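You operate a simulated robot arm through the tools that you are given. There is no shell and no other tool.

You are at the controls of a simulated two-armed robot. One attempt, no reset.

## Task
Start the trainer: seal air, oil pump, oil heat, cooling, purge, start.
Fine: one push each, none refused, so wait for the lamps; leave the other controls alone.

It is judged by the outcome, as a careful person would: the job done as asked, and still so three seconds after it is handed in. It fails if anything else is knocked over, pushed out of place, dropped, spilled or broken. A push-on lid holds only when it is set on centred and level and pressed home; a screw cap is set on level and turned clockwise until tight.

## Robot
Two 7-joint arms with fingered hands on one trunk that stands fixed in place. Base frame: the origin is at the foot of the trunk, x ahead of it, y to its left, z up. Units: m, degrees, N and s.
The left shoulder is at [0.089, 0.17, 0.968], the right one opposite. With the tool pointing down near the work surface each hand reaches from about 0.36 to 0.82 m from the base axis, measured 20 degrees to its own side. Payload 4 kg a hand.
The TCP of each hand is the grasp point between the finger pads, 0.026 m short of the fingertips. In the tool frame z runs along the fingers and y along their closing line. The gripper opens to 0.132 m; its body begins 0.073 m behind the TCP. The gripper is a hand of 4 fingers: y runs from the thumb to the fingers, the wrist lies at [0, 0, -0.224] in the tool frame, and closing takes about 1.5 s.
Orientation is that of the tool frame in the base frame, as a unit quaternion [x, y, z, w]. With the fingers straight down and closing along the base's y, the tool's x points along the base's -x, its y along +y and its z along -z.

## Interface
- The arms move only by the tool jog_arm. It takes "left_motion", "right_motion" or both (then of equal length, played together; a hand with none holds still); each is a list that holds one entry, the list of rows, each a list of 6 numbers: the shift along the base's x, y, z in units of 20 mm (1.0 is 20 mm), then the turn, a rotation vector about the base's x, y, z in units of 5 degrees (1.0 is 5 degrees). In form: [[[tx, ty, tz, ax, ay, az], ...]]. A call has 1 to 20 rows; each row shifts and turns the commanded pose from where the row before left it. "left_jaw" and "right_jaw" are, for a hand that has rows, the opening in per cent of the stroke, from 0 (shut) to 100 (fully open), set as the call begins (left out, the last holds). A call with a number of a shift or a turn outside -1 to 1 is refused whole. A row lasts 0.2 s, in which the tool goes at most 0.05 m and 8.6 degrees; a call with a longer step from one row to the next is refused whole, and so is a gripper value outside its range. Where a pose cannot be reached the arm comes as near as it can. A force on the tool above 40 N (or 10 N above the force at the start of the call, whichever is more), or a blocked arm, ends the call early, and 0.2 s more pass. Each finger travels about 0.045 m/s and halts on what it meets, pressing with about 29 N; the grip force reading is that of the motor and also rises with nothing between the fingers. The clock runs only during rows and for 0.2 s after the last one: add rows that do not move to give the fingers time. The reply holds the time, the measured pose of the TCP, the force on the tool along the base axes, the opening and the grip force, in the units named above and with some noise, with the torque about the TCP (base axes, N m) and any sound that the robot's microphone picked up, and new pictures: "show" is both (left out), scene, wrist or none (wrist: the cameras of the hands that moved).
- Cameras (640 x 400 px; columns grow to the right, rows downward): "scene" is now at [0.1826, 0.0433, 1.1408]; the picture's right is [0.50, -0.86, -0.00], its down [-0.51, -0.29, -0.81] and it looks along [0.70, 0.41, -0.58] (base axes); focal length 235 px, centre (320, 200). "left" rides on the left gripper at [-0.068, 0.002, -0.097] in its tool frame; the picture's right is [-0.03, -1.00, 0.00], its down [0.82, -0.02, -0.58] and it looks along [0.58, -0.01, 0.82] (tool axes); focal length 270 px, centre (320, 200). "right" rides on the right gripper at [0.068, 0.002, -0.097] in its tool frame; the picture's right is [-0.03, 1.00, 0.00], its down [-0.82, -0.02, -0.58] and it looks along [-0.58, -0.01, 0.82] (tool axes); focal length 270 px, centre (320, 200). There is no depth. A picture from a camera that has moved, and an enlarged one, comes with that camera's place and axes in the base frame and with its lens.
- move_column(by): moves the trunk up (or, below 0, down) by that many m; the arms and the scene camera ride with it, the base frame stays. It gives what a move gives, with no picture.
- set_fingers(finger1, finger2, finger3, thumb_bend, hand): sets how far each is bent, from 0 (flat) to 100 (curled in); at 30 the hand is open as for a grip, at 70 the pads meet at the TCP. One left out holds its place. A second passes; each finger stops where it meets its share of the squeeze, and holds until it gets a number again. A gripper value or a shape takes the hand back. It gives what a move gives, with no picture; readings hold the bend of each and the force on the fingers (four entries, about 0 where the hand has none), thumb and palm.
- grasp_type(shape, hand): the hand has 4 fingers and takes this shape, open, in about a second: jaw (thumb against the fingers, like two jaws); tri (thumb and two fingers); tip (a fingertip pinch); poke (one finger out to press); point (the index stretched); flat (the hand flat); cup (the hand cupped); fist (a fist). The gripper value then closes the fingers along that shape, each until it touches; the sizes above hold for jaw. It gives what a move gives, with no picture.
- aim_head(pan, tilt): turns the head with the scene camera to pan (to the left, within 86 degrees either way) and tilt (down, from -29 to 69), counted from straight ahead of the robot (the tilt from the chest, where the trunk bows). It gives what a move gives, and a new picture of the scene camera.
- enlarge(camera, box): a new picture of the part [left, top, right, bottom] of that camera's present view, enlarged. It takes no simulated time.
- hand_in(): hands the job in; it is judged then, once.

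Nothing tells you positions but the pictures and the camera data. Unless the task says otherwise, let go and move clear before handing in.

The tools are called after ">>>" by a JSON object that holds its "op" and its "data". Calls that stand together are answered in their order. jog_arm: Moves the arms, as the interface text tells. Its arguments: {"type":"object","properties":{"left_motion":{"type":"array","items":{"type":"array","items":{"type":"array","items":{"type":"number"}}}},"left_jaw":{"type":"number"},"right_motion":{"type":"array","items":{"type":"array","items":{"type":"array","items":{"type":"number"}}}},"right_jaw":{"type":"number"},"show":{"type":"string","enum":["both","scene","wrist","none"]}},"required":[]} The other tools are called the same way: move_column (by) moves the trunk up or down; grasp_type (shape, hand) gives the hand a shape; set_fingers (finger1, finger2, finger3, thumb_bend, hand) moves the fingers one by one; aim_head (pan, tilt) turns the head that bears the scene camera; enlarge (camera, box) takes an enlarged picture of a part of a camera's view; hand_in () hands the job in.

At the start:

```text
clock: 0.0
left_tool_pos: [0.4229, 0.4973, 1.0011]
left_orientation: [0.0, 1.0, 0.0, 0.0]
left_ft_force: [-0.3, 0.7, 0.2]
left_moment: [0.02, 0.02, -0.03]
left_finger_gap: 0.1316
left_finger_force: 0.0
left_shape: jaw
left_bend: [30.0, 30.0, 30.0, 30.0]
left_finger forces: [0.0, 0.1, 0.1, 0.1, 0.1, 0.1]
right_tool_pos: [0.5715, 0.0295, 0.94]
right_orientation: [0.0, 1.0, 0.0, -0.001]
right_ft_force: [-0.5, -0.2, -0.9]
right_moment: [0.01, 0.02, -0.03]
right_finger_gap: 0.1318
right_finger_force: 0.0
right_shape: jaw
right_bend: [30.0, 30.0, 30.0, 30.0]
right_finger forces: [0.0, 0.1, 0.1, 0.0, 0.1, 0.0]
trunk travel left (down, up): [-0.2, 0.555]
head pan, tilt (commanded): [30.2, 35.7]
```

scene: 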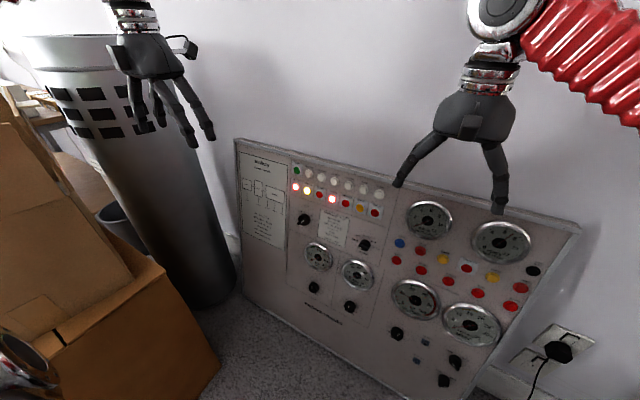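
right: 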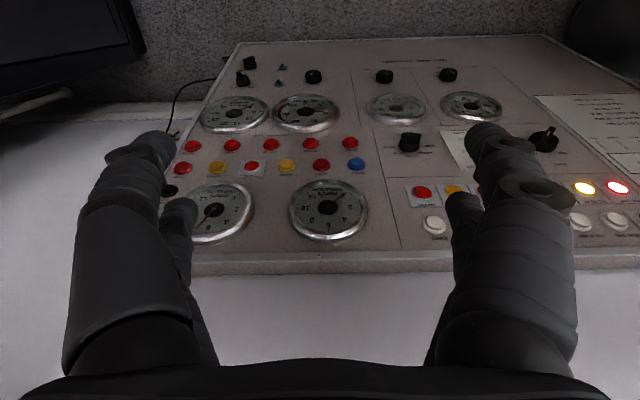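
left: 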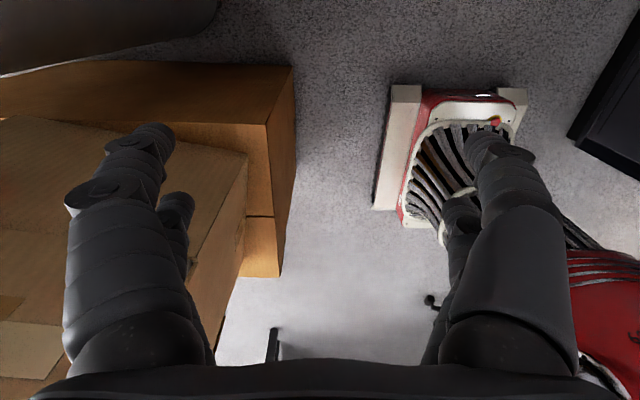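

I see an upright-leaning trainer panel with gauges, lamps and buttons ahead of the robot. I'll enlarge the views to read the labels before moving anything.

>>> {"op": "enlarge", "data": {"camera": "scene", "box": [230, 130, 400, 236]}}

>>> {"op": "enlarge", "data": {"camera": "scene", "box": [380, 190, 560, 302]}}

>>> {"op": "enlarge", "data": {"camera": "right", "box": [150, 120, 390, 270]}}

>>> {"op": "enlarge", "data": {"camera": "right", "box": [380, 120, 640, 282]}}

```text
3.76 times, centred on (315, 183) of scene
camera zoom: at [0.1826, 0.0433, 1.1408], right [0.5, -0.86, 0.0], down [-0.51, -0.29, -0.81], along [0.7, 0.41, -0.58], focal length 883 px, centre (339, 264)
```

zoom: 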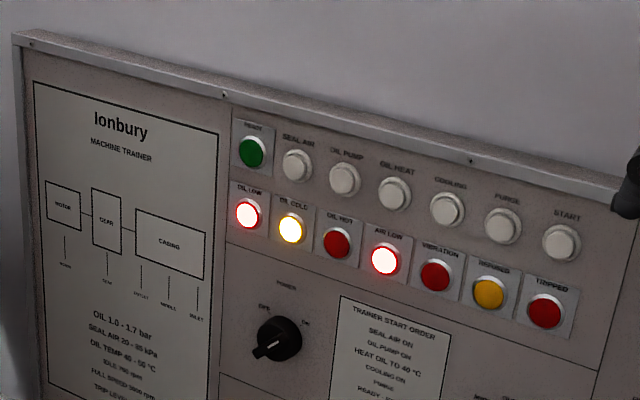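

```text
3.56 times, centred on (470, 246) of scene
camera zoom: at [0.1826, 0.0433, 1.1408], right [0.5, -0.86, 0.0], down [-0.51, -0.29, -0.81], along [0.7, 0.41, -0.58], focal length 834 px, centre (-213, 36)
```

zoom: 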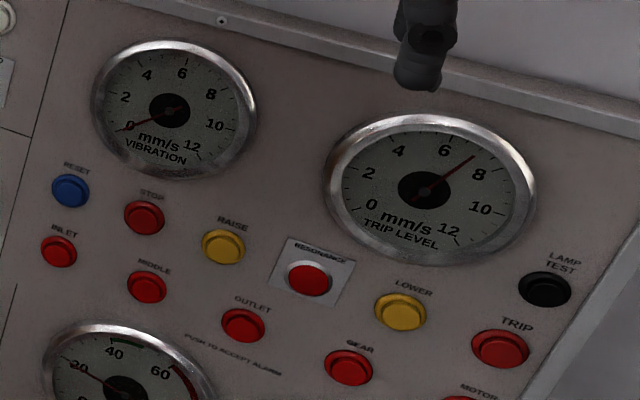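

```text
2.67 times, centred on (270, 195) of right
camera zoom: at [0.5042, 0.0305, 1.0387], right [0.03, 1.0, 0.0], down [0.82, -0.02, 0.58], along [0.58, -0.01, -0.82], focal length 721 px, centre (453, 213)
```

zoom: 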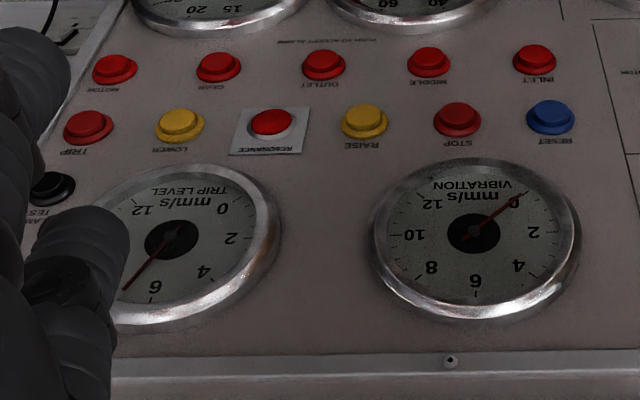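

```text
2.46 times, centred on (510, 201) of right
camera zoom: at [0.5042, 0.0305, 1.0387], right [0.03, 1.0, 0.0], down [0.82, -0.02, 0.58], along [0.58, -0.01, -0.82], focal length 665 px, centre (-148, 198)
```

zoom: 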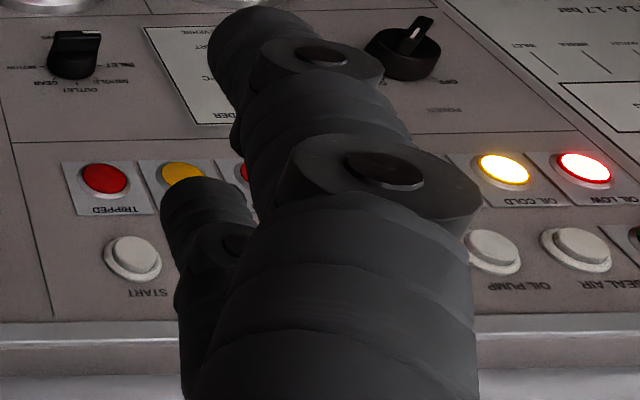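

The row of white buttons runs parallel to y at about x 0.74, z 0.766, with SEAL AIR near y 0.41 and START near y 0.18. The panel leans back about 13 degrees. I'll read the cards and then look at the finger shape.

>>> {"op": "enlarge", "data": {"camera": "scene", "box": [310, 195, 380, 260]}}

>>> {"op": "enlarge", "data": {"camera": "scene", "box": [236, 150, 300, 250]}}

>>> {"op": "enlarge", "data": {"camera": "scene", "box": [285, 155, 389, 220]}}

>>> {"op": "enlarge", "data": {"camera": "scene", "box": [290, 230, 390, 320]}}

>>> {"op": "enlarge", "data": {"camera": "scene", "box": [380, 270, 510, 390]}}

```text
6.15 times, centred on (345, 228) of scene
camera zoom: at [0.1826, 0.0433, 1.1408], right [0.5, -0.86, 0.0], down [-0.51, -0.29, -0.81], along [0.7, 0.41, -0.58], focal length 1444 px, centre (166, 31)
```

zoom: 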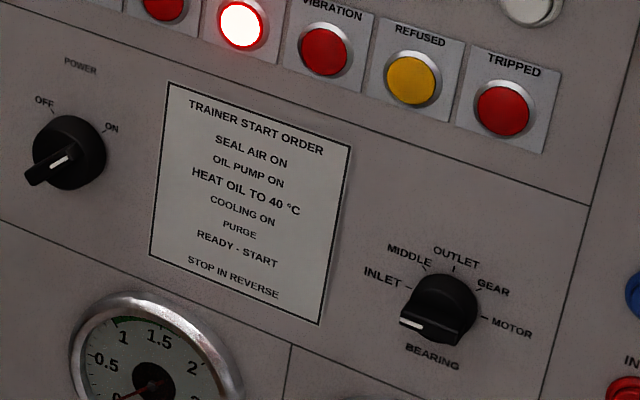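

```text
4.00 times, centred on (268, 200) of scene
camera zoom: at [0.1826, 0.0433, 1.1408], right [0.5, -0.86, 0.0], down [-0.51, -0.29, -0.81], along [0.7, 0.41, -0.58], focal length 938 px, centre (528, 200)
```

zoom: 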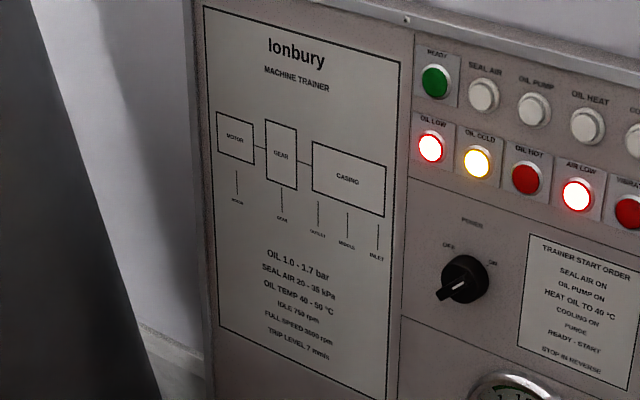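

```text
6.15 times, centred on (337, 188) of scene
camera zoom: at [0.1826, 0.0433, 1.1408], right [0.5, -0.86, 0.0], down [-0.51, -0.29, -0.81], along [0.7, 0.41, -0.58], focal length 1444 px, centre (215, 277)
```

zoom: 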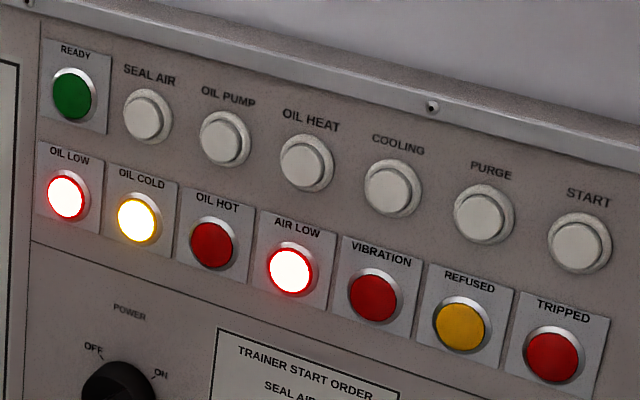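

```text
4.44 times, centred on (340, 275) of scene
camera zoom: at [0.1826, 0.0433, 1.1408], right [0.5, -0.86, 0.0], down [-0.51, -0.29, -0.81], along [0.7, 0.41, -0.58], focal length 1042 px, centre (231, -133)
```

zoom: 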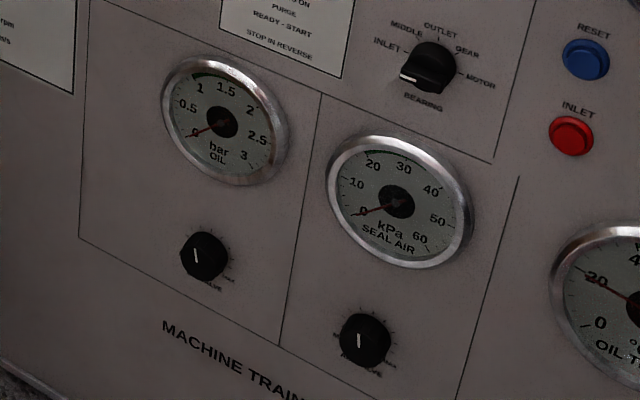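

```text
3.33 times, centred on (445, 330) of scene
camera zoom: at [0.1826, 0.0433, 1.1408], right [0.5, -0.86, 0.0], down [-0.51, -0.29, -0.81], along [0.7, 0.41, -0.58], focal length 782 px, centre (-97, -233)
```

zoom: 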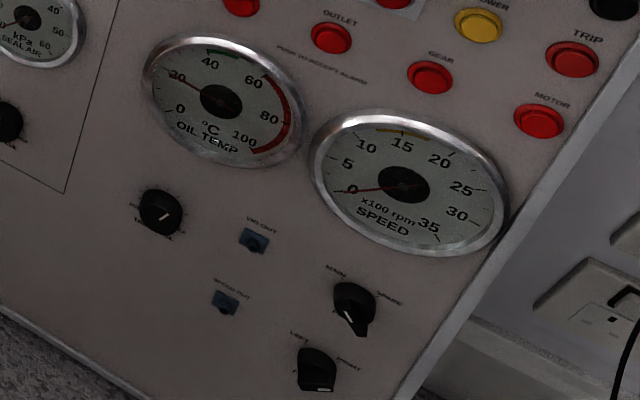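

The order card matches the task: seal air, oil pump, heat oil to 40 °C, cooling, purge, then READY and start. I'll shape the left hand for poking, then move the right hand up and aside and tilt the left hand to face the panel.

>>> {"op": "grasp_type", "data": {"hand": "left", "shape": "poke"}}

>>> {"op": "jog_arm", "data": {"right_motion": [[[0, -0.5, 0.6, 0, 0, 0], [0, -0.5, 0.6, 0, 0, 0], [0, -0.5, 0.6, 0, 0, 0], [0, -0.5, 0.6, 0, 0, 0], [0, -0.5, 0.6, 0, 0, 0], [0, -0.5, 0.6, 0, 0, 0], [0, -0.5, 0.6, 0, 0, 0], [0, -0.5, 0.6, 0, 0, 0], [0, -0.5, 0.6, 0, 0, 0], [0, -0.5, 0.6, 0, 0, 0]]], "left_motion": [[[0.5, -0.2, -0.3, 0, -1, 0], [0.5, -0.2, -0.3, 0, -1, 0], [0.5, -0.2, -0.3, 0, -1, 0], [0.5, -0.2, -0.3, 0, -1, 0], [0.5, -0.2, -0.3, 0, -1, 0], [0.5, -0.2, -0.3, 0, -1, 0], [0.5, -0.2, -0.3, 0, -1, 0], [0.5, -0.2, -0.3, 0, -1, 0], [0.5, -0.2, -0.3, 0, -1, 0], [0.5, -0.2, -0.3, 0, -1, 0]]], "show": "both"}}

```text
clock: 0.9
left_tool_pos: [0.4226, 0.4977, 1.0029]
left_orientation: [0.0, 1.0, 0.0, 0.0]
left_ft_force: [0.5, -0.2, 0.1]
left_moment: [0.02, 0.01, -0.01]
left_finger_gap: 0.0
left_finger_force: 0.0
left_shape: poke
left_bend: [100.0, 100.0, 100.0, 34.0]
left_finger forces: [0.1, 0.1, 0.0, 0.0, 0.0, 0.0]
right_tool_pos: [0.5719, 0.0282, 0.942]
right_orientation: [0.001, 1.0, 0.0, -0.001]
right_ft_force: [-0.5, -0.1, 0.2]
right_moment: [0.01, 0.01, -0.03]
right_finger_gap: 0.1318
right_finger_force: 0.0
right_shape: jaw
right_bend: [30.0, 30.0, 30.0, 30.0]
right_finger forces: [0.0, 0.0, 0.0, 0.0, 0.1, 0.1]
trunk travel left (down, up): [-0.2, 0.555]
head pan, tilt (commanded): [30.2, 35.7]
```

```text
clock: 3.1
left_tool_pos: [0.5233, 0.4562, 0.942]
left_orientation: [0.001, 0.906, -0.001, 0.423]
left_ft_force: [0.4, 0.5, 0.6]
left_moment: [0.01, 0.02, 0.01]
left_finger_gap: 0.0
left_finger_force: 0.0
left_shape: poke
left_bend: [100.0, 100.0, 100.0, 34.0]
left_finger forces: [0.1, 0.0, 0.1, 0.1, 0.0, 0.0]
right_tool_pos: [0.5715, -0.0712, 1.0627]
right_orientation: [0.001, 1.0, 0.0, 0.0]
right_ft_force: [-0.6, -0.1, -0.2]
right_moment: [0.03, 0.0, -0.02]
right_finger_gap: 0.1318
right_finger_force: 0.0
right_shape: jaw
right_bend: [30.0, 30.0, 30.0, 30.0]
right_finger forces: [0.0, 0.0, 0.0, 0.0, 0.0, 0.0]
trunk travel left (down, up): [-0.2, 0.555]
head pan, tilt (commanded): [30.2, 35.7]
camera scene: at [0.1823, 0.0434, 1.1409], right [0.5, -0.86, 0.0], down [-0.51, -0.29, -0.81], along [0.7, 0.41, -0.58], focal length 235 px, centre (320, 200)
camera right: at [0.5037, -0.0691, 1.1601], right [0.03, 1.0, 0.0], down [0.82, -0.02, 0.58], along [0.58, -0.02, -0.82], focal length 270 px, centre (320, 200)
camera left: at [0.4922, 0.4569, 1.0579], right [0.02, -1.0, 0.02], down [-0.97, -0.02, -0.25], along [0.26, -0.02, -0.97], focal length 270 px, centre (320, 200)
```

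scene: 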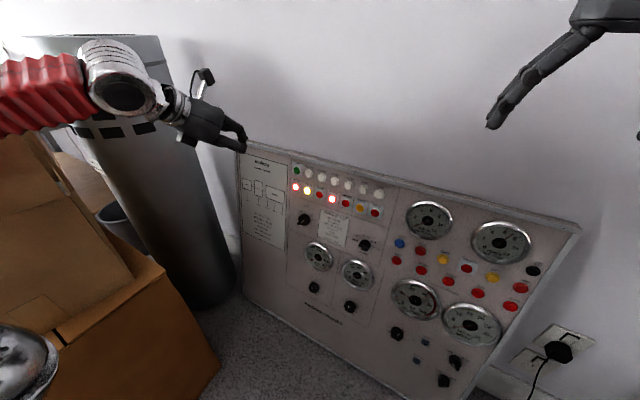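
right: 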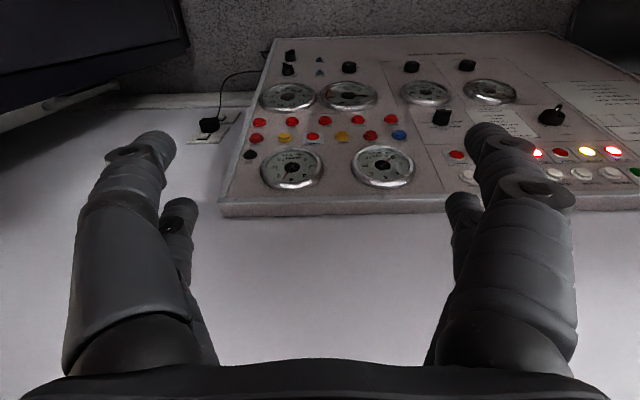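
left: 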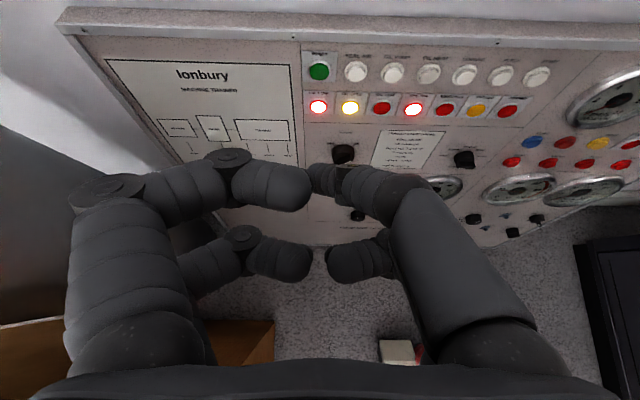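

Poke curls most fingers, and I need to see which one stays out. I'll zoom in on the left hand.

>>> {"op": "enlarge", "data": {"camera": "scene", "box": [160, 60, 270, 170]}}

>>> {"op": "enlarge", "data": {"camera": "left", "box": [50, 120, 590, 400]}}

```text
3.64 times, centred on (215, 115) of scene
camera zoom: at [0.1823, 0.0434, 1.1409], right [0.5, -0.86, 0.0], down [-0.51, -0.29, -0.81], along [0.7, 0.41, -0.58], focal length 853 px, centre (702, 509)
```

zoom: 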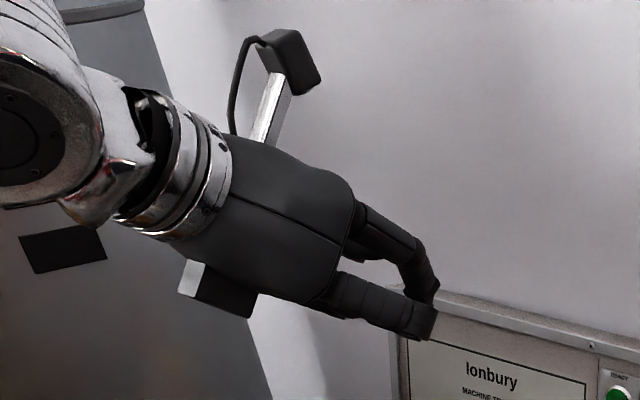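

```text
1.19 times, centred on (320, 260) of left
camera zoom: at [0.4922, 0.4569, 1.0579], right [0.02, -1.0, 0.02], down [-0.97, -0.02, -0.25], along [0.26, -0.02, -0.97], focal length 320 px, centre (320, 129)
```

zoom: 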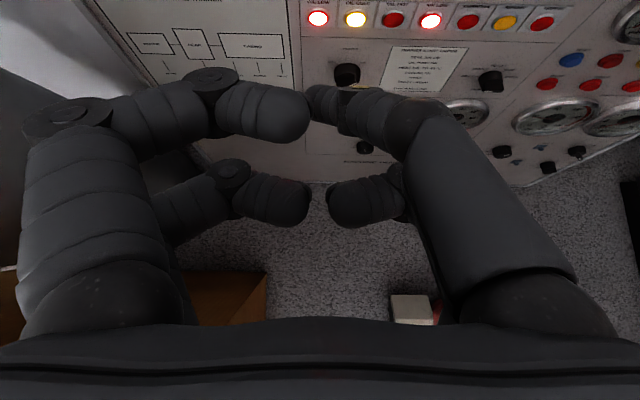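

In poke no finger clearly stands out. I'll try the point shape and look again.

>>> {"op": "grasp_type", "data": {"hand": "left", "shape": "point"}}

>>> {"op": "enlarge", "data": {"camera": "left", "box": [0, 0, 640, 400]}}

>>> {"op": "enlarge", "data": {"camera": "scene", "box": [160, 60, 270, 170]}}

```text
clock: 4.0
left_tool_pos: [0.524, 0.4569, 0.9416]
left_orientation: [0.0, 0.907, 0.0, 0.422]
left_ft_force: [-0.2, -1.0, 0.7]
left_moment: [-0.02, -0.02, 0.01]
left_finger_gap: 0.0
left_finger_force: 0.1
left_shape: point
left_bend: [24.0, 99.0, 100.0, 39.0]
left_finger forces: [0.0, 0.1, 0.0, 0.0, 0.0, 0.1]
right_tool_pos: [0.5715, -0.0713, 1.0621]
right_orientation: [0.0, 1.0, 0.0, -0.001]
right_ft_force: [0.9, -0.4, 0.8]
right_moment: [0.0, -0.01, -0.01]
right_finger_gap: 0.1315
right_finger_force: 0.1
right_shape: jaw
right_bend: [30.0, 30.0, 30.0, 30.0]
right_finger forces: [0.1, 0.0, 0.0, 0.0, 0.0, 0.0]
trunk travel left (down, up): [-0.2, 0.555]
head pan, tilt (commanded): [30.2, 35.7]
```

```text
1.00 times, centred on (320, 200) of left (not enlarged: the box is as wide or as high as the picture)
camera zoom: at [0.4924, 0.457, 1.0579], right [0.02, -1.0, 0.02], down [-0.97, -0.02, -0.25], along [0.25, -0.01, -0.97], focal length 270 px, centre (320, 200)
```

zoom: 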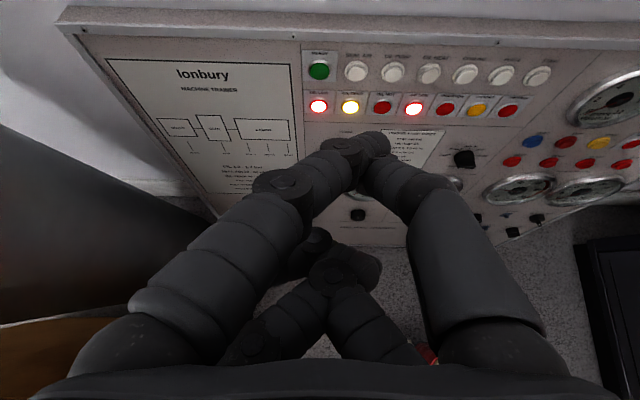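

```text
3.64 times, centred on (215, 115) of scene
camera zoom: at [0.1825, 0.0433, 1.1408], right [0.5, -0.86, 0.0], down [-0.51, -0.29, -0.81], along [0.7, 0.41, -0.58], focal length 853 px, centre (702, 509)
```

zoom: 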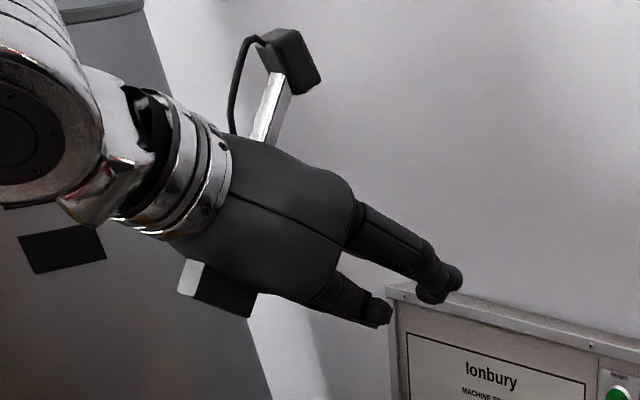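

Point extends one finger alongside the thumb. I'll test individual finger settings to get a single clear fingertip.

>>> {"op": "set_fingers", "data": {"hand": "left", "finger1": 30, "finger2": 100, "finger3": 100, "thumb_bend": 100}}

>>> {"op": "enlarge", "data": {"camera": "left", "box": [0, 0, 640, 400]}}

>>> {"op": "enlarge", "data": {"camera": "scene", "box": [160, 60, 270, 170]}}

```text
clock: 5.0
left_tool_pos: [0.522, 0.4561, 0.9435]
left_orientation: [0.0, 0.906, 0.0, 0.423]
left_ft_force: [0.6, 0.2, 0.3]
left_moment: [-0.01, 0.01, 0.0]
left_finger_gap: 0.0002
left_finger_force: 0.1
left_shape: fingers
left_bend: [93.0, 90.0, 100.0, 90.0]
left_finger forces: [0.0, 0.0, 0.1, 0.0, 0.0, 0.1]
right_tool_pos: [0.5717, -0.0715, 1.0614]
right_orientation: [0.0, 1.0, 0.0, -0.001]
right_ft_force: [0.4, 0.4, 0.2]
right_moment: [-0.03, -0.03, 0.01]
right_finger_gap: 0.1318
right_finger_force: 0.0
right_shape: jaw
right_bend: [30.0, 30.0, 30.0, 30.0]
right_finger forces: [0.0, 0.0, 0.1, 0.0, 0.0, 0.1]
trunk travel left (down, up): [-0.2, 0.555]
head pan, tilt (commanded): [30.2, 35.7]
```

```text
1.00 times, centred on (320, 200) of left (not enlarged: the box is as wide or as high as the picture)
camera zoom: at [0.4924, 0.457, 1.0579], right [0.02, -1.0, 0.02], down [-0.97, -0.02, -0.25], along [0.25, -0.01, -0.97], focal length 270 px, centre (320, 200)
```

zoom: 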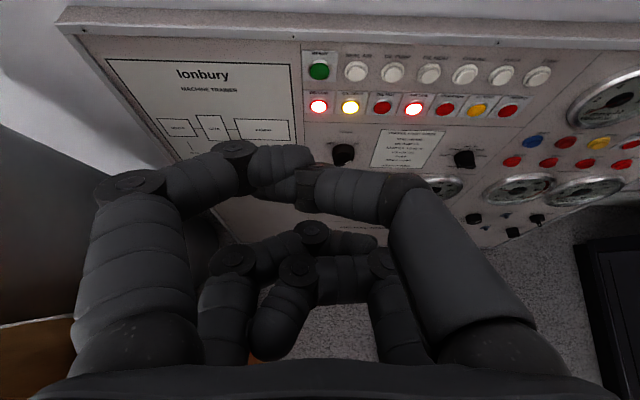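

```text
3.64 times, centred on (215, 115) of scene
camera zoom: at [0.1825, 0.0433, 1.1408], right [0.5, -0.86, 0.0], down [-0.51, -0.29, -0.81], along [0.7, 0.41, -0.58], focal length 853 px, centre (702, 509)
```

zoom: 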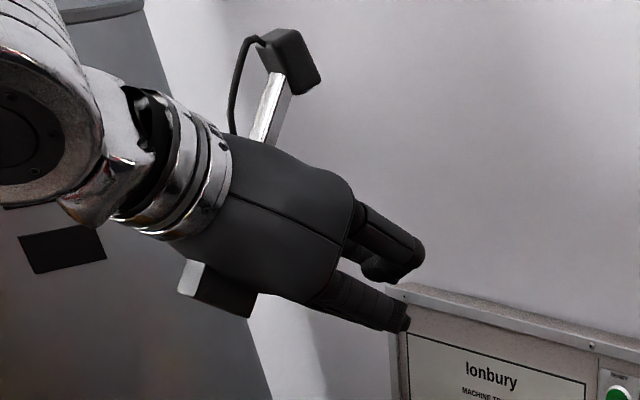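

The fingers seem to have jammed against each other. I'll reopen to a flat hand and then bend them in a clean order.

>>> {"op": "grasp_type", "data": {"hand": "left", "shape": "flat"}}

>>> {"op": "enlarge", "data": {"camera": "left", "box": [0, 0, 640, 400]}}

>>> {"op": "enlarge", "data": {"camera": "scene", "box": [160, 60, 270, 170]}}

```text
clock: 5.9
left_tool_pos: [0.5221, 0.4569, 0.9431]
left_orientation: [0.0, 0.906, 0.0, 0.422]
left_ft_force: [0.5, -0.1, 0.1]
left_moment: [0.0, -0.02, -0.05]
left_finger_gap: 0.0001
left_finger_force: 0.0
left_shape: flat
left_bend: [4.0, 10.0, 10.0, 61.0]
left_finger forces: [0.0, 0.0, 0.0, 0.0, 0.0, 0.1]
right_tool_pos: [0.5711, -0.0713, 1.0615]
right_orientation: [0.0, 1.0, 0.0, -0.001]
right_ft_force: [0.8, 0.2, -0.2]
right_moment: [-0.03, -0.01, 0.0]
right_finger_gap: 0.1318
right_finger_force: 0.1
right_shape: jaw
right_bend: [30.0, 30.0, 30.0, 30.0]
right_finger forces: [0.0, 0.1, 0.0, 0.0, 0.0, 0.0]
trunk travel left (down, up): [-0.2, 0.555]
head pan, tilt (commanded): [30.2, 35.7]
```

```text
1.00 times, centred on (320, 200) of left (not enlarged: the box is as wide or as high as the picture)
camera zoom: at [0.4924, 0.457, 1.0579], right [0.02, -1.0, 0.02], down [-0.97, -0.02, -0.25], along [0.25, -0.01, -0.97], focal length 270 px, centre (320, 200)
```

zoom: 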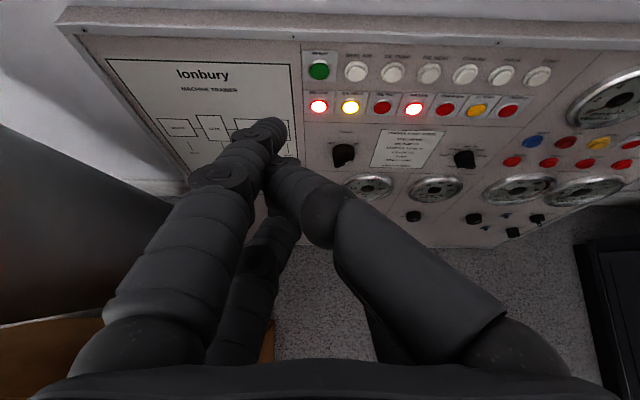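

```text
3.64 times, centred on (215, 115) of scene
camera zoom: at [0.1825, 0.0433, 1.1408], right [0.5, -0.86, 0.0], down [-0.51, -0.29, -0.81], along [0.7, 0.41, -0.58], focal length 853 px, centre (702, 509)
```

zoom: 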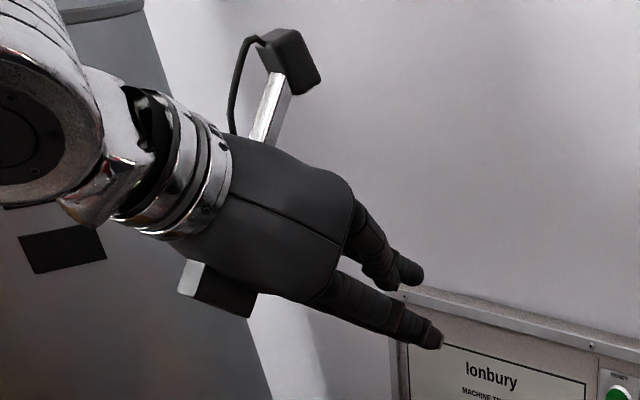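

I'll let the fingers settle and see where they end up in the flat shape.

>>> {"op": "jog_arm", "data": {"left_motion": [[[0, 0, 0, 0, 0, 0], [0, 0, 0, 0, 0, 0], [0, 0, 0, 0, 0, 0], [0, 0, 0, 0, 0, 0], [0, 0, 0, 0, 0, 0]]], "show": "wrist"}}

```text
clock: 7.1
left_tool_pos: [0.5221, 0.4566, 0.9421]
left_orientation: [-0.001, 0.906, 0.0, 0.423]
left_ft_force: [0.5, 0.1, 0.3]
left_moment: [0.01, -0.01, -0.03]
left_finger_gap: 0.0
left_finger_force: 0.1
left_shape: flat
left_bend: [3.0, 10.0, 10.0, 61.0]
left_finger forces: [0.1, 0.0, 0.0, 0.0, 0.0, 0.0]
right_tool_pos: [0.5717, -0.0712, 1.0619]
right_orientation: [-0.001, 1.0, 0.0, -0.001]
right_ft_force: [-0.6, 0.3, 0.0]
right_moment: [0.0, 0.01, -0.01]
right_finger_gap: 0.1318
right_finger_force: 0.0
right_shape: jaw
right_bend: [30.0, 30.0, 30.0, 30.0]
right_finger forces: [0.0, 0.0, 0.0, 0.1, 0.0, 0.1]
trunk travel left (down, up): [-0.2, 0.555]
head pan, tilt (commanded): [30.2, 35.7]
camera left: at [0.4924, 0.457, 1.0579], right [0.02, -1.0, 0.02], down [-0.97, -0.02, -0.25], along [0.25, -0.01, -0.97], focal length 270 px, centre (320, 200)
```

left: 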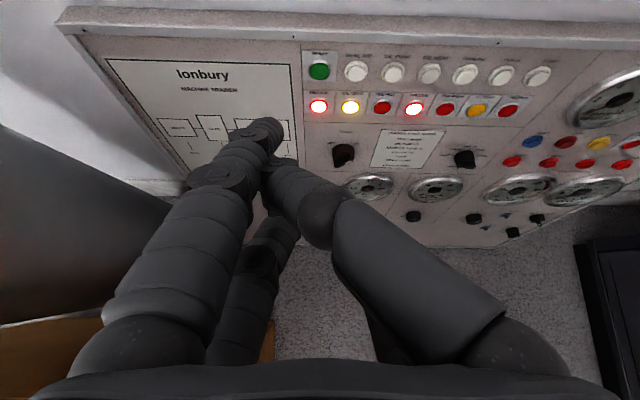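

The shapes settle as pictured. From flat, I'll curl fingers 2 and 3 only and see what remains out.

>>> {"op": "set_fingers", "data": {"hand": "left", "finger2": 100, "finger3": 100}}

>>> {"op": "enlarge", "data": {"camera": "left", "box": [0, 0, 640, 400]}}

>>> {"op": "enlarge", "data": {"camera": "scene", "box": [160, 60, 270, 170]}}

```text
clock: 8.1
left_tool_pos: [0.5218, 0.4567, 0.9428]
left_orientation: [0.0, 0.906, 0.0, 0.422]
left_ft_force: [0.1, 0.6, 0.0]
left_moment: [0.0, 0.0, 0.03]
left_finger_gap: 0.0054
left_finger_force: 0.1
left_shape: fingers
left_bend: [3.0, 75.0, 75.0, 61.0]
left_finger forces: [0.0, 0.0, 0.1, 0.1, 0.0, 0.0]
right_tool_pos: [0.5722, -0.0718, 1.0626]
right_orientation: [0.001, 1.0, -0.001, -0.001]
right_ft_force: [0.0, -0.2, 0.6]
right_moment: [-0.02, 0.01, -0.03]
right_finger_gap: 0.1321
right_finger_force: 0.0
right_shape: jaw
right_bend: [30.0, 30.0, 30.0, 30.0]
right_finger forces: [0.0, 0.0, 0.0, 0.0, 0.0, 0.0]
trunk travel left (down, up): [-0.2, 0.555]
head pan, tilt (commanded): [30.2, 35.7]
```

```text
1.00 times, centred on (320, 200) of left (not enlarged: the box is as wide or as high as the picture)
camera zoom: at [0.4924, 0.457, 1.0579], right [0.02, -1.0, 0.02], down [-0.97, -0.02, -0.25], along [0.25, -0.01, -0.97], focal length 270 px, centre (320, 200)
```

zoom: 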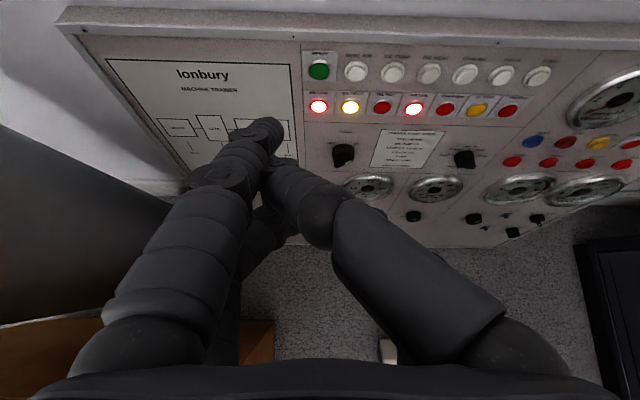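

```text
3.64 times, centred on (215, 115) of scene
camera zoom: at [0.1825, 0.0433, 1.1408], right [0.5, -0.86, 0.0], down [-0.51, -0.29, -0.81], along [0.7, 0.41, -0.58], focal length 853 px, centre (702, 509)
```

zoom: 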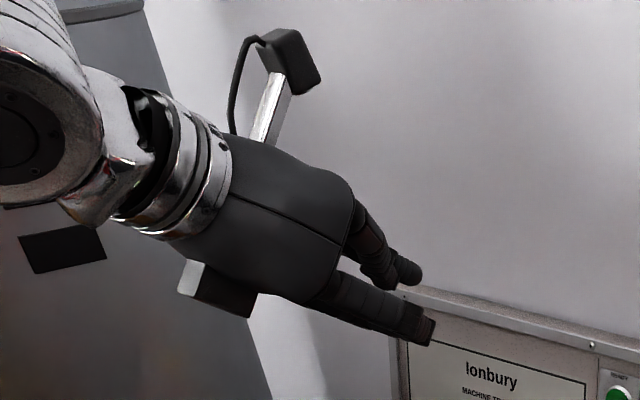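

Finger 1 (upper left) is now the only straight one, with its tip near tool (-0.02, 0.03, 0.04). I'll fold the thumb further out of the way and curl the others fully.

>>> {"op": "set_fingers", "data": {"hand": "left", "thumb_bend": 100}}

>>> {"op": "enlarge", "data": {"camera": "left", "box": [0, 0, 640, 400]}}

>>> {"op": "enlarge", "data": {"camera": "scene", "box": [160, 60, 270, 170]}}

```text
clock: 9.1
left_tool_pos: [0.5216, 0.4567, 0.9436]
left_orientation: [0.0, 0.906, -0.001, 0.423]
left_ft_force: [-0.3, -0.6, -0.1]
left_moment: [0.04, 0.0, 0.0]
left_finger_gap: 0.0204
left_finger_force: 0.1
left_shape: fingers
left_bend: [3.0, 75.0, 75.0, 89.0]
left_finger forces: [0.0, 0.1, 0.0, 0.0, 0.0, 0.0]
right_tool_pos: [0.5711, -0.0715, 1.0609]
right_orientation: [0.0, 1.0, 0.0, -0.001]
right_ft_force: [0.2, 0.0, 0.0]
right_moment: [-0.02, 0.03, 0.0]
right_finger_gap: 0.132
right_finger_force: 0.1
right_shape: jaw
right_bend: [30.0, 30.0, 30.0, 30.0]
right_finger forces: [0.0, 0.0, 0.0, 0.0, 0.0, 0.0]
trunk travel left (down, up): [-0.2, 0.555]
head pan, tilt (commanded): [30.2, 35.7]
```

```text
1.00 times, centred on (320, 200) of left (not enlarged: the box is as wide or as high as the picture)
camera zoom: at [0.4924, 0.457, 1.0579], right [0.02, -1.0, 0.02], down [-0.97, -0.02, -0.25], along [0.25, -0.01, -0.97], focal length 270 px, centre (320, 200)
```

zoom: 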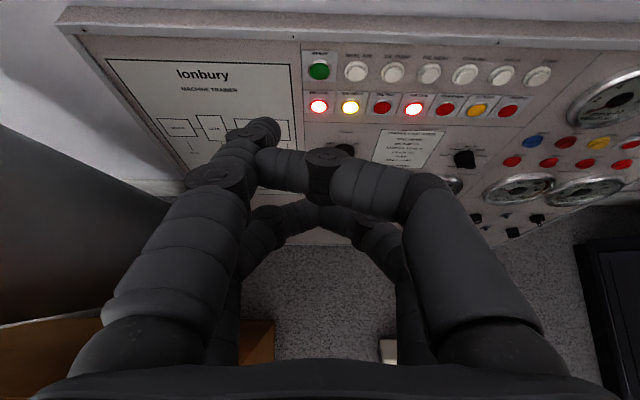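

```text
3.64 times, centred on (215, 115) of scene
camera zoom: at [0.1825, 0.0433, 1.1408], right [0.5, -0.86, 0.0], down [-0.51, -0.29, -0.81], along [0.7, 0.41, -0.58], focal length 853 px, centre (702, 509)
```

zoom: 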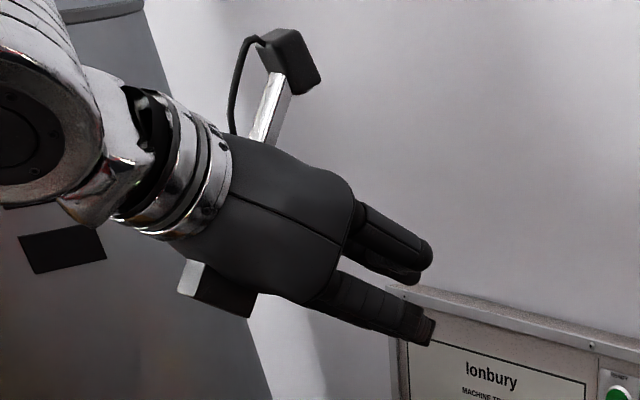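

The thumb rests against finger 1, so order matters. I'll make a fist first, then stretch finger 1 out alone.

>>> {"op": "grasp_type", "data": {"hand": "left", "shape": "fist"}}

>>> {"op": "enlarge", "data": {"camera": "left", "box": [0, 0, 640, 400]}}

>>> {"op": "enlarge", "data": {"camera": "scene", "box": [160, 60, 270, 170]}}

```text
clock: 10.0
left_tool_pos: [0.523, 0.456, 0.9428]
left_orientation: [0.0, 0.906, 0.0, 0.423]
left_ft_force: [0.2, 0.2, -0.5]
left_moment: [0.01, -0.01, -0.02]
left_finger_gap: 0.0
left_finger_force: 0.0
left_shape: fist
left_bend: [78.0, 100.0, 100.0, 75.0]
left_finger forces: [0.1, 0.0, 0.0, 0.1, 0.0, 0.0]
right_tool_pos: [0.571, -0.0715, 1.0625]
right_orientation: [0.0, 1.0, 0.0, -0.001]
right_ft_force: [0.7, 0.5, 0.1]
right_moment: [0.0, -0.02, -0.01]
right_finger_gap: 0.1317
right_finger_force: 0.0
right_shape: jaw
right_bend: [30.0, 30.0, 30.0, 30.0]
right_finger forces: [0.1, 0.1, 0.0, 0.0, 0.0, 0.0]
trunk travel left (down, up): [-0.2, 0.555]
head pan, tilt (commanded): [30.2, 35.7]
```

```text
1.00 times, centred on (320, 200) of left (not enlarged: the box is as wide or as high as the picture)
camera zoom: at [0.4924, 0.457, 1.0578], right [0.02, -1.0, 0.02], down [-0.97, -0.02, -0.25], along [0.25, -0.01, -0.97], focal length 270 px, centre (320, 200)
```

zoom: 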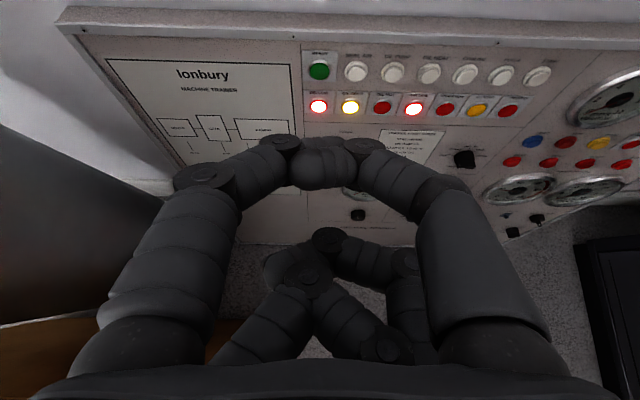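

```text
3.64 times, centred on (215, 115) of scene
camera zoom: at [0.1825, 0.0433, 1.1408], right [0.5, -0.86, 0.0], down [-0.51, -0.29, -0.81], along [0.7, 0.41, -0.58], focal length 853 px, centre (702, 509)
```

zoom: 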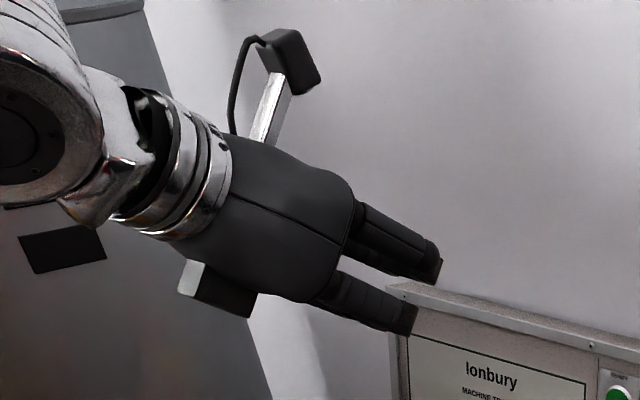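

The curled fingers keep meeting the thumb. I'll reopen to jaw, then curl the thumb and fingers 2 and 3 while finger 1 stays open.

>>> {"op": "grasp_type", "data": {"hand": "left", "shape": "jaw"}}

>>> {"op": "set_fingers", "data": {"hand": "left", "finger1": 20, "finger2": 100, "finger3": 100, "thumb_bend": 100}}

>>> {"op": "enlarge", "data": {"camera": "left", "box": [0, 0, 640, 400]}}

>>> {"op": "enlarge", "data": {"camera": "scene", "box": [160, 60, 270, 170]}}

```text
clock: 10.9
left_tool_pos: [0.5231, 0.4561, 0.9431]
left_orientation: [0.0, 0.906, -0.001, 0.423]
left_ft_force: [-0.3, 0.6, 0.1]
left_moment: [-0.01, -0.01, 0.02]
left_finger_gap: 0.1321
left_finger_force: 0.0
left_shape: jaw
left_bend: [30.0, 30.0, 30.0, 30.0]
left_finger forces: [0.0, 0.0, 0.0, 0.0, 0.0, 0.0]
right_tool_pos: [0.5723, -0.0723, 1.0624]
right_orientation: [0.0, 1.0, 0.0, -0.002]
right_ft_force: [-0.3, -0.1, 0.3]
right_moment: [0.03, -0.04, -0.04]
right_finger_gap: 0.1315
right_finger_force: 0.1
right_shape: jaw
right_bend: [30.0, 30.0, 30.0, 30.0]
right_finger forces: [0.0, 0.1, 0.1, 0.0, 0.0, 0.0]
trunk travel left (down, up): [-0.2, 0.555]
head pan, tilt (commanded): [30.2, 35.7]
```

```text
clock: 11.9
left_tool_pos: [0.5225, 0.4547, 0.9431]
left_orientation: [0.0, 0.906, 0.0, 0.423]
left_ft_force: [0.9, -0.2, -0.2]
left_moment: [-0.03, -0.01, -0.03]
left_finger_gap: 0.0506
left_finger_force: 0.1
left_shape: fingers
left_bend: [20.0, 75.0, 75.0, 100.0]
left_finger forces: [0.1, 0.0, 0.0, 0.0, 0.1, 0.0]
right_tool_pos: [0.5729, -0.0718, 1.0613]
right_orientation: [0.0, 1.0, -0.001, -0.001]
right_ft_force: [0.2, 0.6, 0.2]
right_moment: [-0.03, -0.01, 0.01]
right_finger_gap: 0.1319
right_finger_force: 0.0
right_shape: jaw
right_bend: [30.0, 30.0, 30.0, 30.0]
right_finger forces: [0.1, 0.0, 0.0, 0.0, 0.0, 0.0]
trunk travel left (down, up): [-0.2, 0.555]
head pan, tilt (commanded): [30.2, 35.7]
```

```text
1.00 times, centred on (320, 200) of left (not enlarged: the box is as wide or as high as the picture)
camera zoom: at [0.4924, 0.457, 1.0579], right [0.02, -1.0, 0.02], down [-0.97, -0.02, -0.25], along [0.25, -0.01, -0.97], focal length 270 px, centre (320, 200)
```

zoom: 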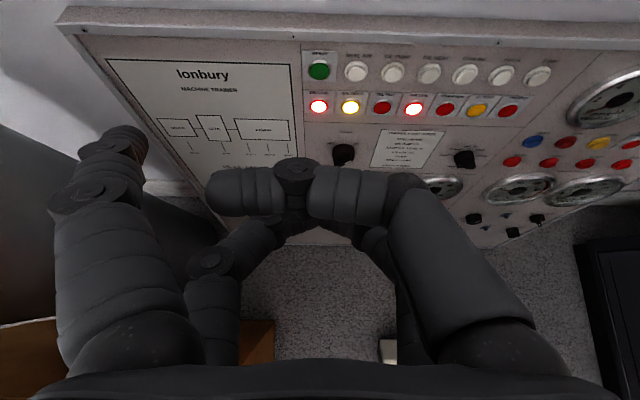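

```text
3.64 times, centred on (215, 115) of scene
camera zoom: at [0.1825, 0.0433, 1.1408], right [0.5, -0.86, 0.0], down [-0.51, -0.29, -0.81], along [0.7, 0.41, -0.58], focal length 853 px, centre (702, 509)
```

zoom: 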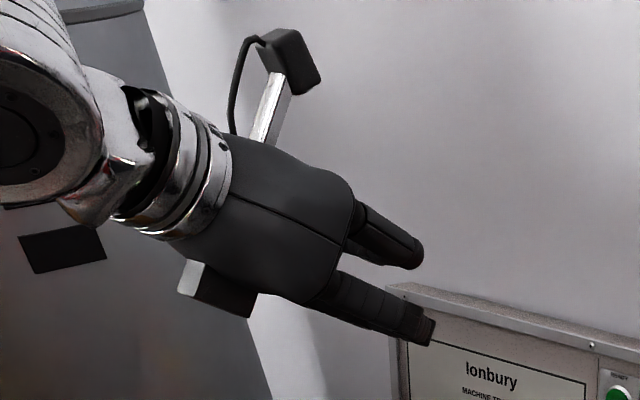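

Curling everything makes the paired fingers meet at 75, while the flat shape gives a straight finger 1 with the rest behind it. I'll use flat with fingers 2 and 3 curled, tilt the hand nose-down so finger 1 leads, and go to a stand-off in front of SEAL AIR.

>>> {"op": "grasp_type", "data": {"hand": "left", "shape": "flat"}}

>>> {"op": "set_fingers", "data": {"hand": "left", "finger2": 100, "finger3": 100}}

>>> {"op": "jog_arm", "data": {"left_motion": [[[0.45, -0.36, -0.75, 0, -0.2, 0], [0.45, -0.36, -0.75, 0, -0.2, 0], [0.45, -0.36, -0.75, 0, -0.2, 0], [0.45, -0.36, -0.75, 0, -0.2, 0], [0.45, -0.36, -0.75, 0, -0.2, 0], [0.45, -0.36, -0.75, 0, -0.2, 0], [0.45, -0.36, -0.75, 0, -0.2, 0], [0.45, -0.36, -0.75, 0, -0.2, 0], [0.45, -0.36, -0.75, 0, -0.2, 0], [0.45, -0.36, -0.75, 0, -0.2, 0]]], "show": "both"}}

```text
clock: 12.8
left_tool_pos: [0.5224, 0.4563, 0.9422]
left_orientation: [0.001, 0.906, -0.001, 0.423]
left_ft_force: [-0.2, 0.5, -0.4]
left_moment: [0.01, -0.01, -0.01]
left_finger_gap: 0.0
left_finger_force: 0.2
left_shape: flat
left_bend: [0.0, 10.0, 10.0, 60.0]
left_finger forces: [0.0, 0.0, 0.1, 0.0, 0.0, 0.0]
right_tool_pos: [0.5722, -0.0715, 1.0621]
right_orientation: [-0.001, 1.0, 0.0, -0.001]
right_ft_force: [-0.6, -0.3, 0.7]
right_moment: [-0.02, -0.03, 0.0]
right_finger_gap: 0.1316
right_finger_force: 0.0
right_shape: jaw
right_bend: [30.0, 30.0, 30.0, 30.0]
right_finger forces: [0.0, 0.0, 0.0, 0.0, 0.0, 0.1]
trunk travel left (down, up): [-0.2, 0.555]
head pan, tilt (commanded): [30.2, 35.7]
```

```text
clock: 13.8
left_tool_pos: [0.5225, 0.4567, 0.9425]
left_orientation: [0.0, 0.906, 0.0, 0.423]
left_ft_force: [0.5, 0.3, 0.0]
left_moment: [-0.02, 0.0, -0.01]
left_finger_gap: 0.0062
left_finger_force: 0.0
left_shape: fingers
left_bend: [0.0, 75.0, 75.0, 60.0]
left_finger forces: [0.1, 0.0, 0.0, 0.1, 0.1, 0.1]
right_tool_pos: [0.5707, -0.0717, 1.0618]
right_orientation: [0.0, 1.0, 0.0, -0.001]
right_ft_force: [0.8, -0.3, -0.1]
right_moment: [0.01, -0.02, 0.01]
right_finger_gap: 0.1318
right_finger_force: 0.0
right_shape: jaw
right_bend: [30.0, 30.0, 30.0, 30.0]
right_finger forces: [0.0, 0.0, 0.0, 0.0, 0.0, 0.0]
trunk travel left (down, up): [-0.2, 0.555]
head pan, tilt (commanded): [30.2, 35.7]
```

```text
clock: 16.0
left_tool_pos: [0.6138, 0.3852, 0.7922]
left_orientation: [-0.001, 0.866, 0.001, 0.501]
left_ft_force: [0.8, 0.2, -0.2]
left_moment: [0.01, -0.01, 0.02]
left_finger_gap: 0.0064
left_finger_force: 0.1
left_shape: fingers
left_bend: [0.0, 75.0, 75.0, 60.0]
left_finger forces: [0.1, 0.1, 0.1, 0.0, 0.0, 0.1]
right_tool_pos: [0.5722, -0.0707, 1.0608]
right_orientation: [0.0, 1.0, 0.0, -0.001]
right_ft_force: [0.2, -0.4, 0.5]
right_moment: [0.02, -0.03, -0.01]
right_finger_gap: 0.1321
right_finger_force: 0.0
right_shape: jaw
right_bend: [30.0, 30.0, 30.0, 30.0]
right_finger forces: [0.0, 0.0, 0.0, 0.0, 0.1, 0.0]
trunk travel left (down, up): [-0.2, 0.555]
head pan, tilt (commanded): [30.2, 35.7]
camera scene: at [0.1828, 0.0433, 1.1408], right [0.5, -0.86, 0.0], down [-0.51, -0.29, -0.81], along [0.7, 0.41, -0.58], focal length 235 px, centre (320, 200)
camera left: at [0.5626, 0.3859, 0.9], right [0.01, -1.0, 0.02], down [-0.91, -0.02, -0.42], along [0.42, -0.01, -0.91], focal length 270 px, centre (320, 200)
```

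scene: 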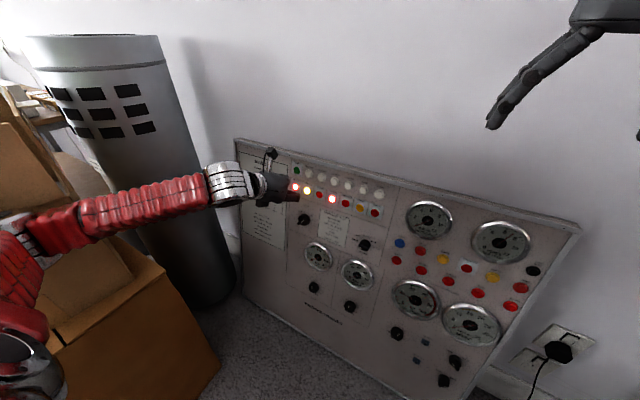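
left: 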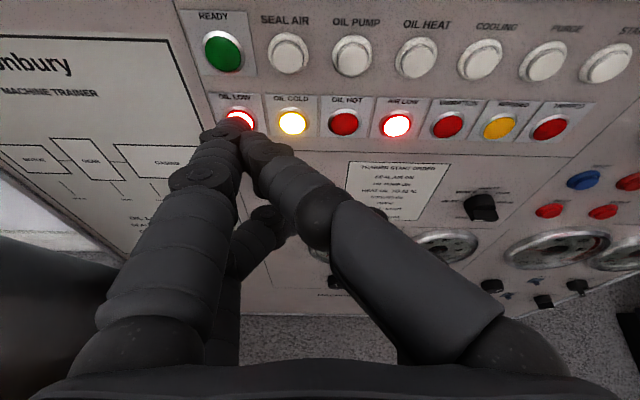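

The left camera confirms SEAL AIR at about (0.740, 0.410, 0.767). I'll zoom in to locate the fingertip accurately.

>>> {"op": "enlarge", "data": {"camera": "left", "box": [160, 20, 360, 220]}}

>>> {"op": "enlarge", "data": {"camera": "scene", "box": [250, 140, 330, 220]}}

```text
2.00 times, centred on (260, 120) of left
camera zoom: at [0.5626, 0.3859, 0.9], right [0.01, -1.0, 0.02], down [-0.91, -0.02, -0.42], along [0.42, -0.01, -0.91], focal length 541 px, centre (440, 360)
```

zoom: 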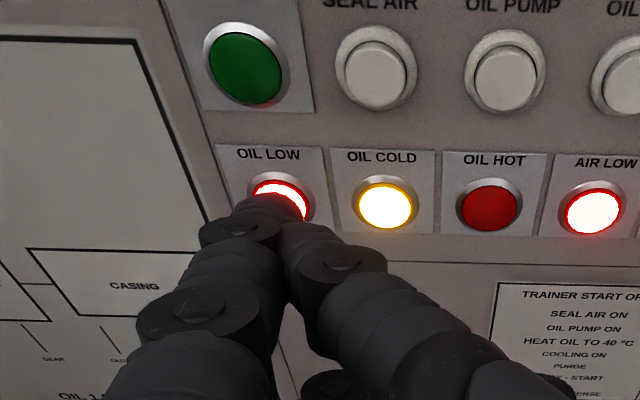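

```text
5.00 times, centred on (290, 180) of scene
camera zoom: at [0.1828, 0.0433, 1.1408], right [0.5, -0.86, 0.0], down [-0.51, -0.29, -0.81], along [0.7, 0.41, -0.58], focal length 1173 px, centre (470, 300)
```

zoom: 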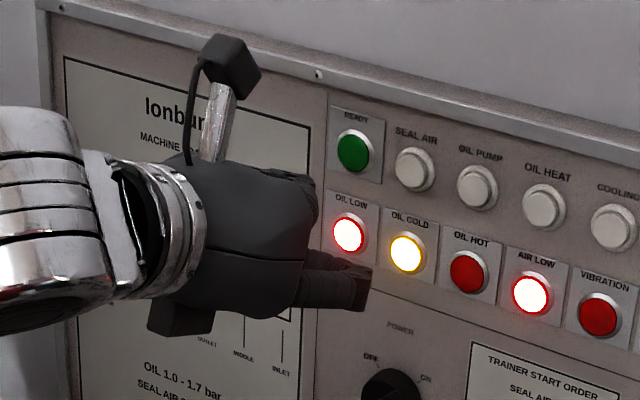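

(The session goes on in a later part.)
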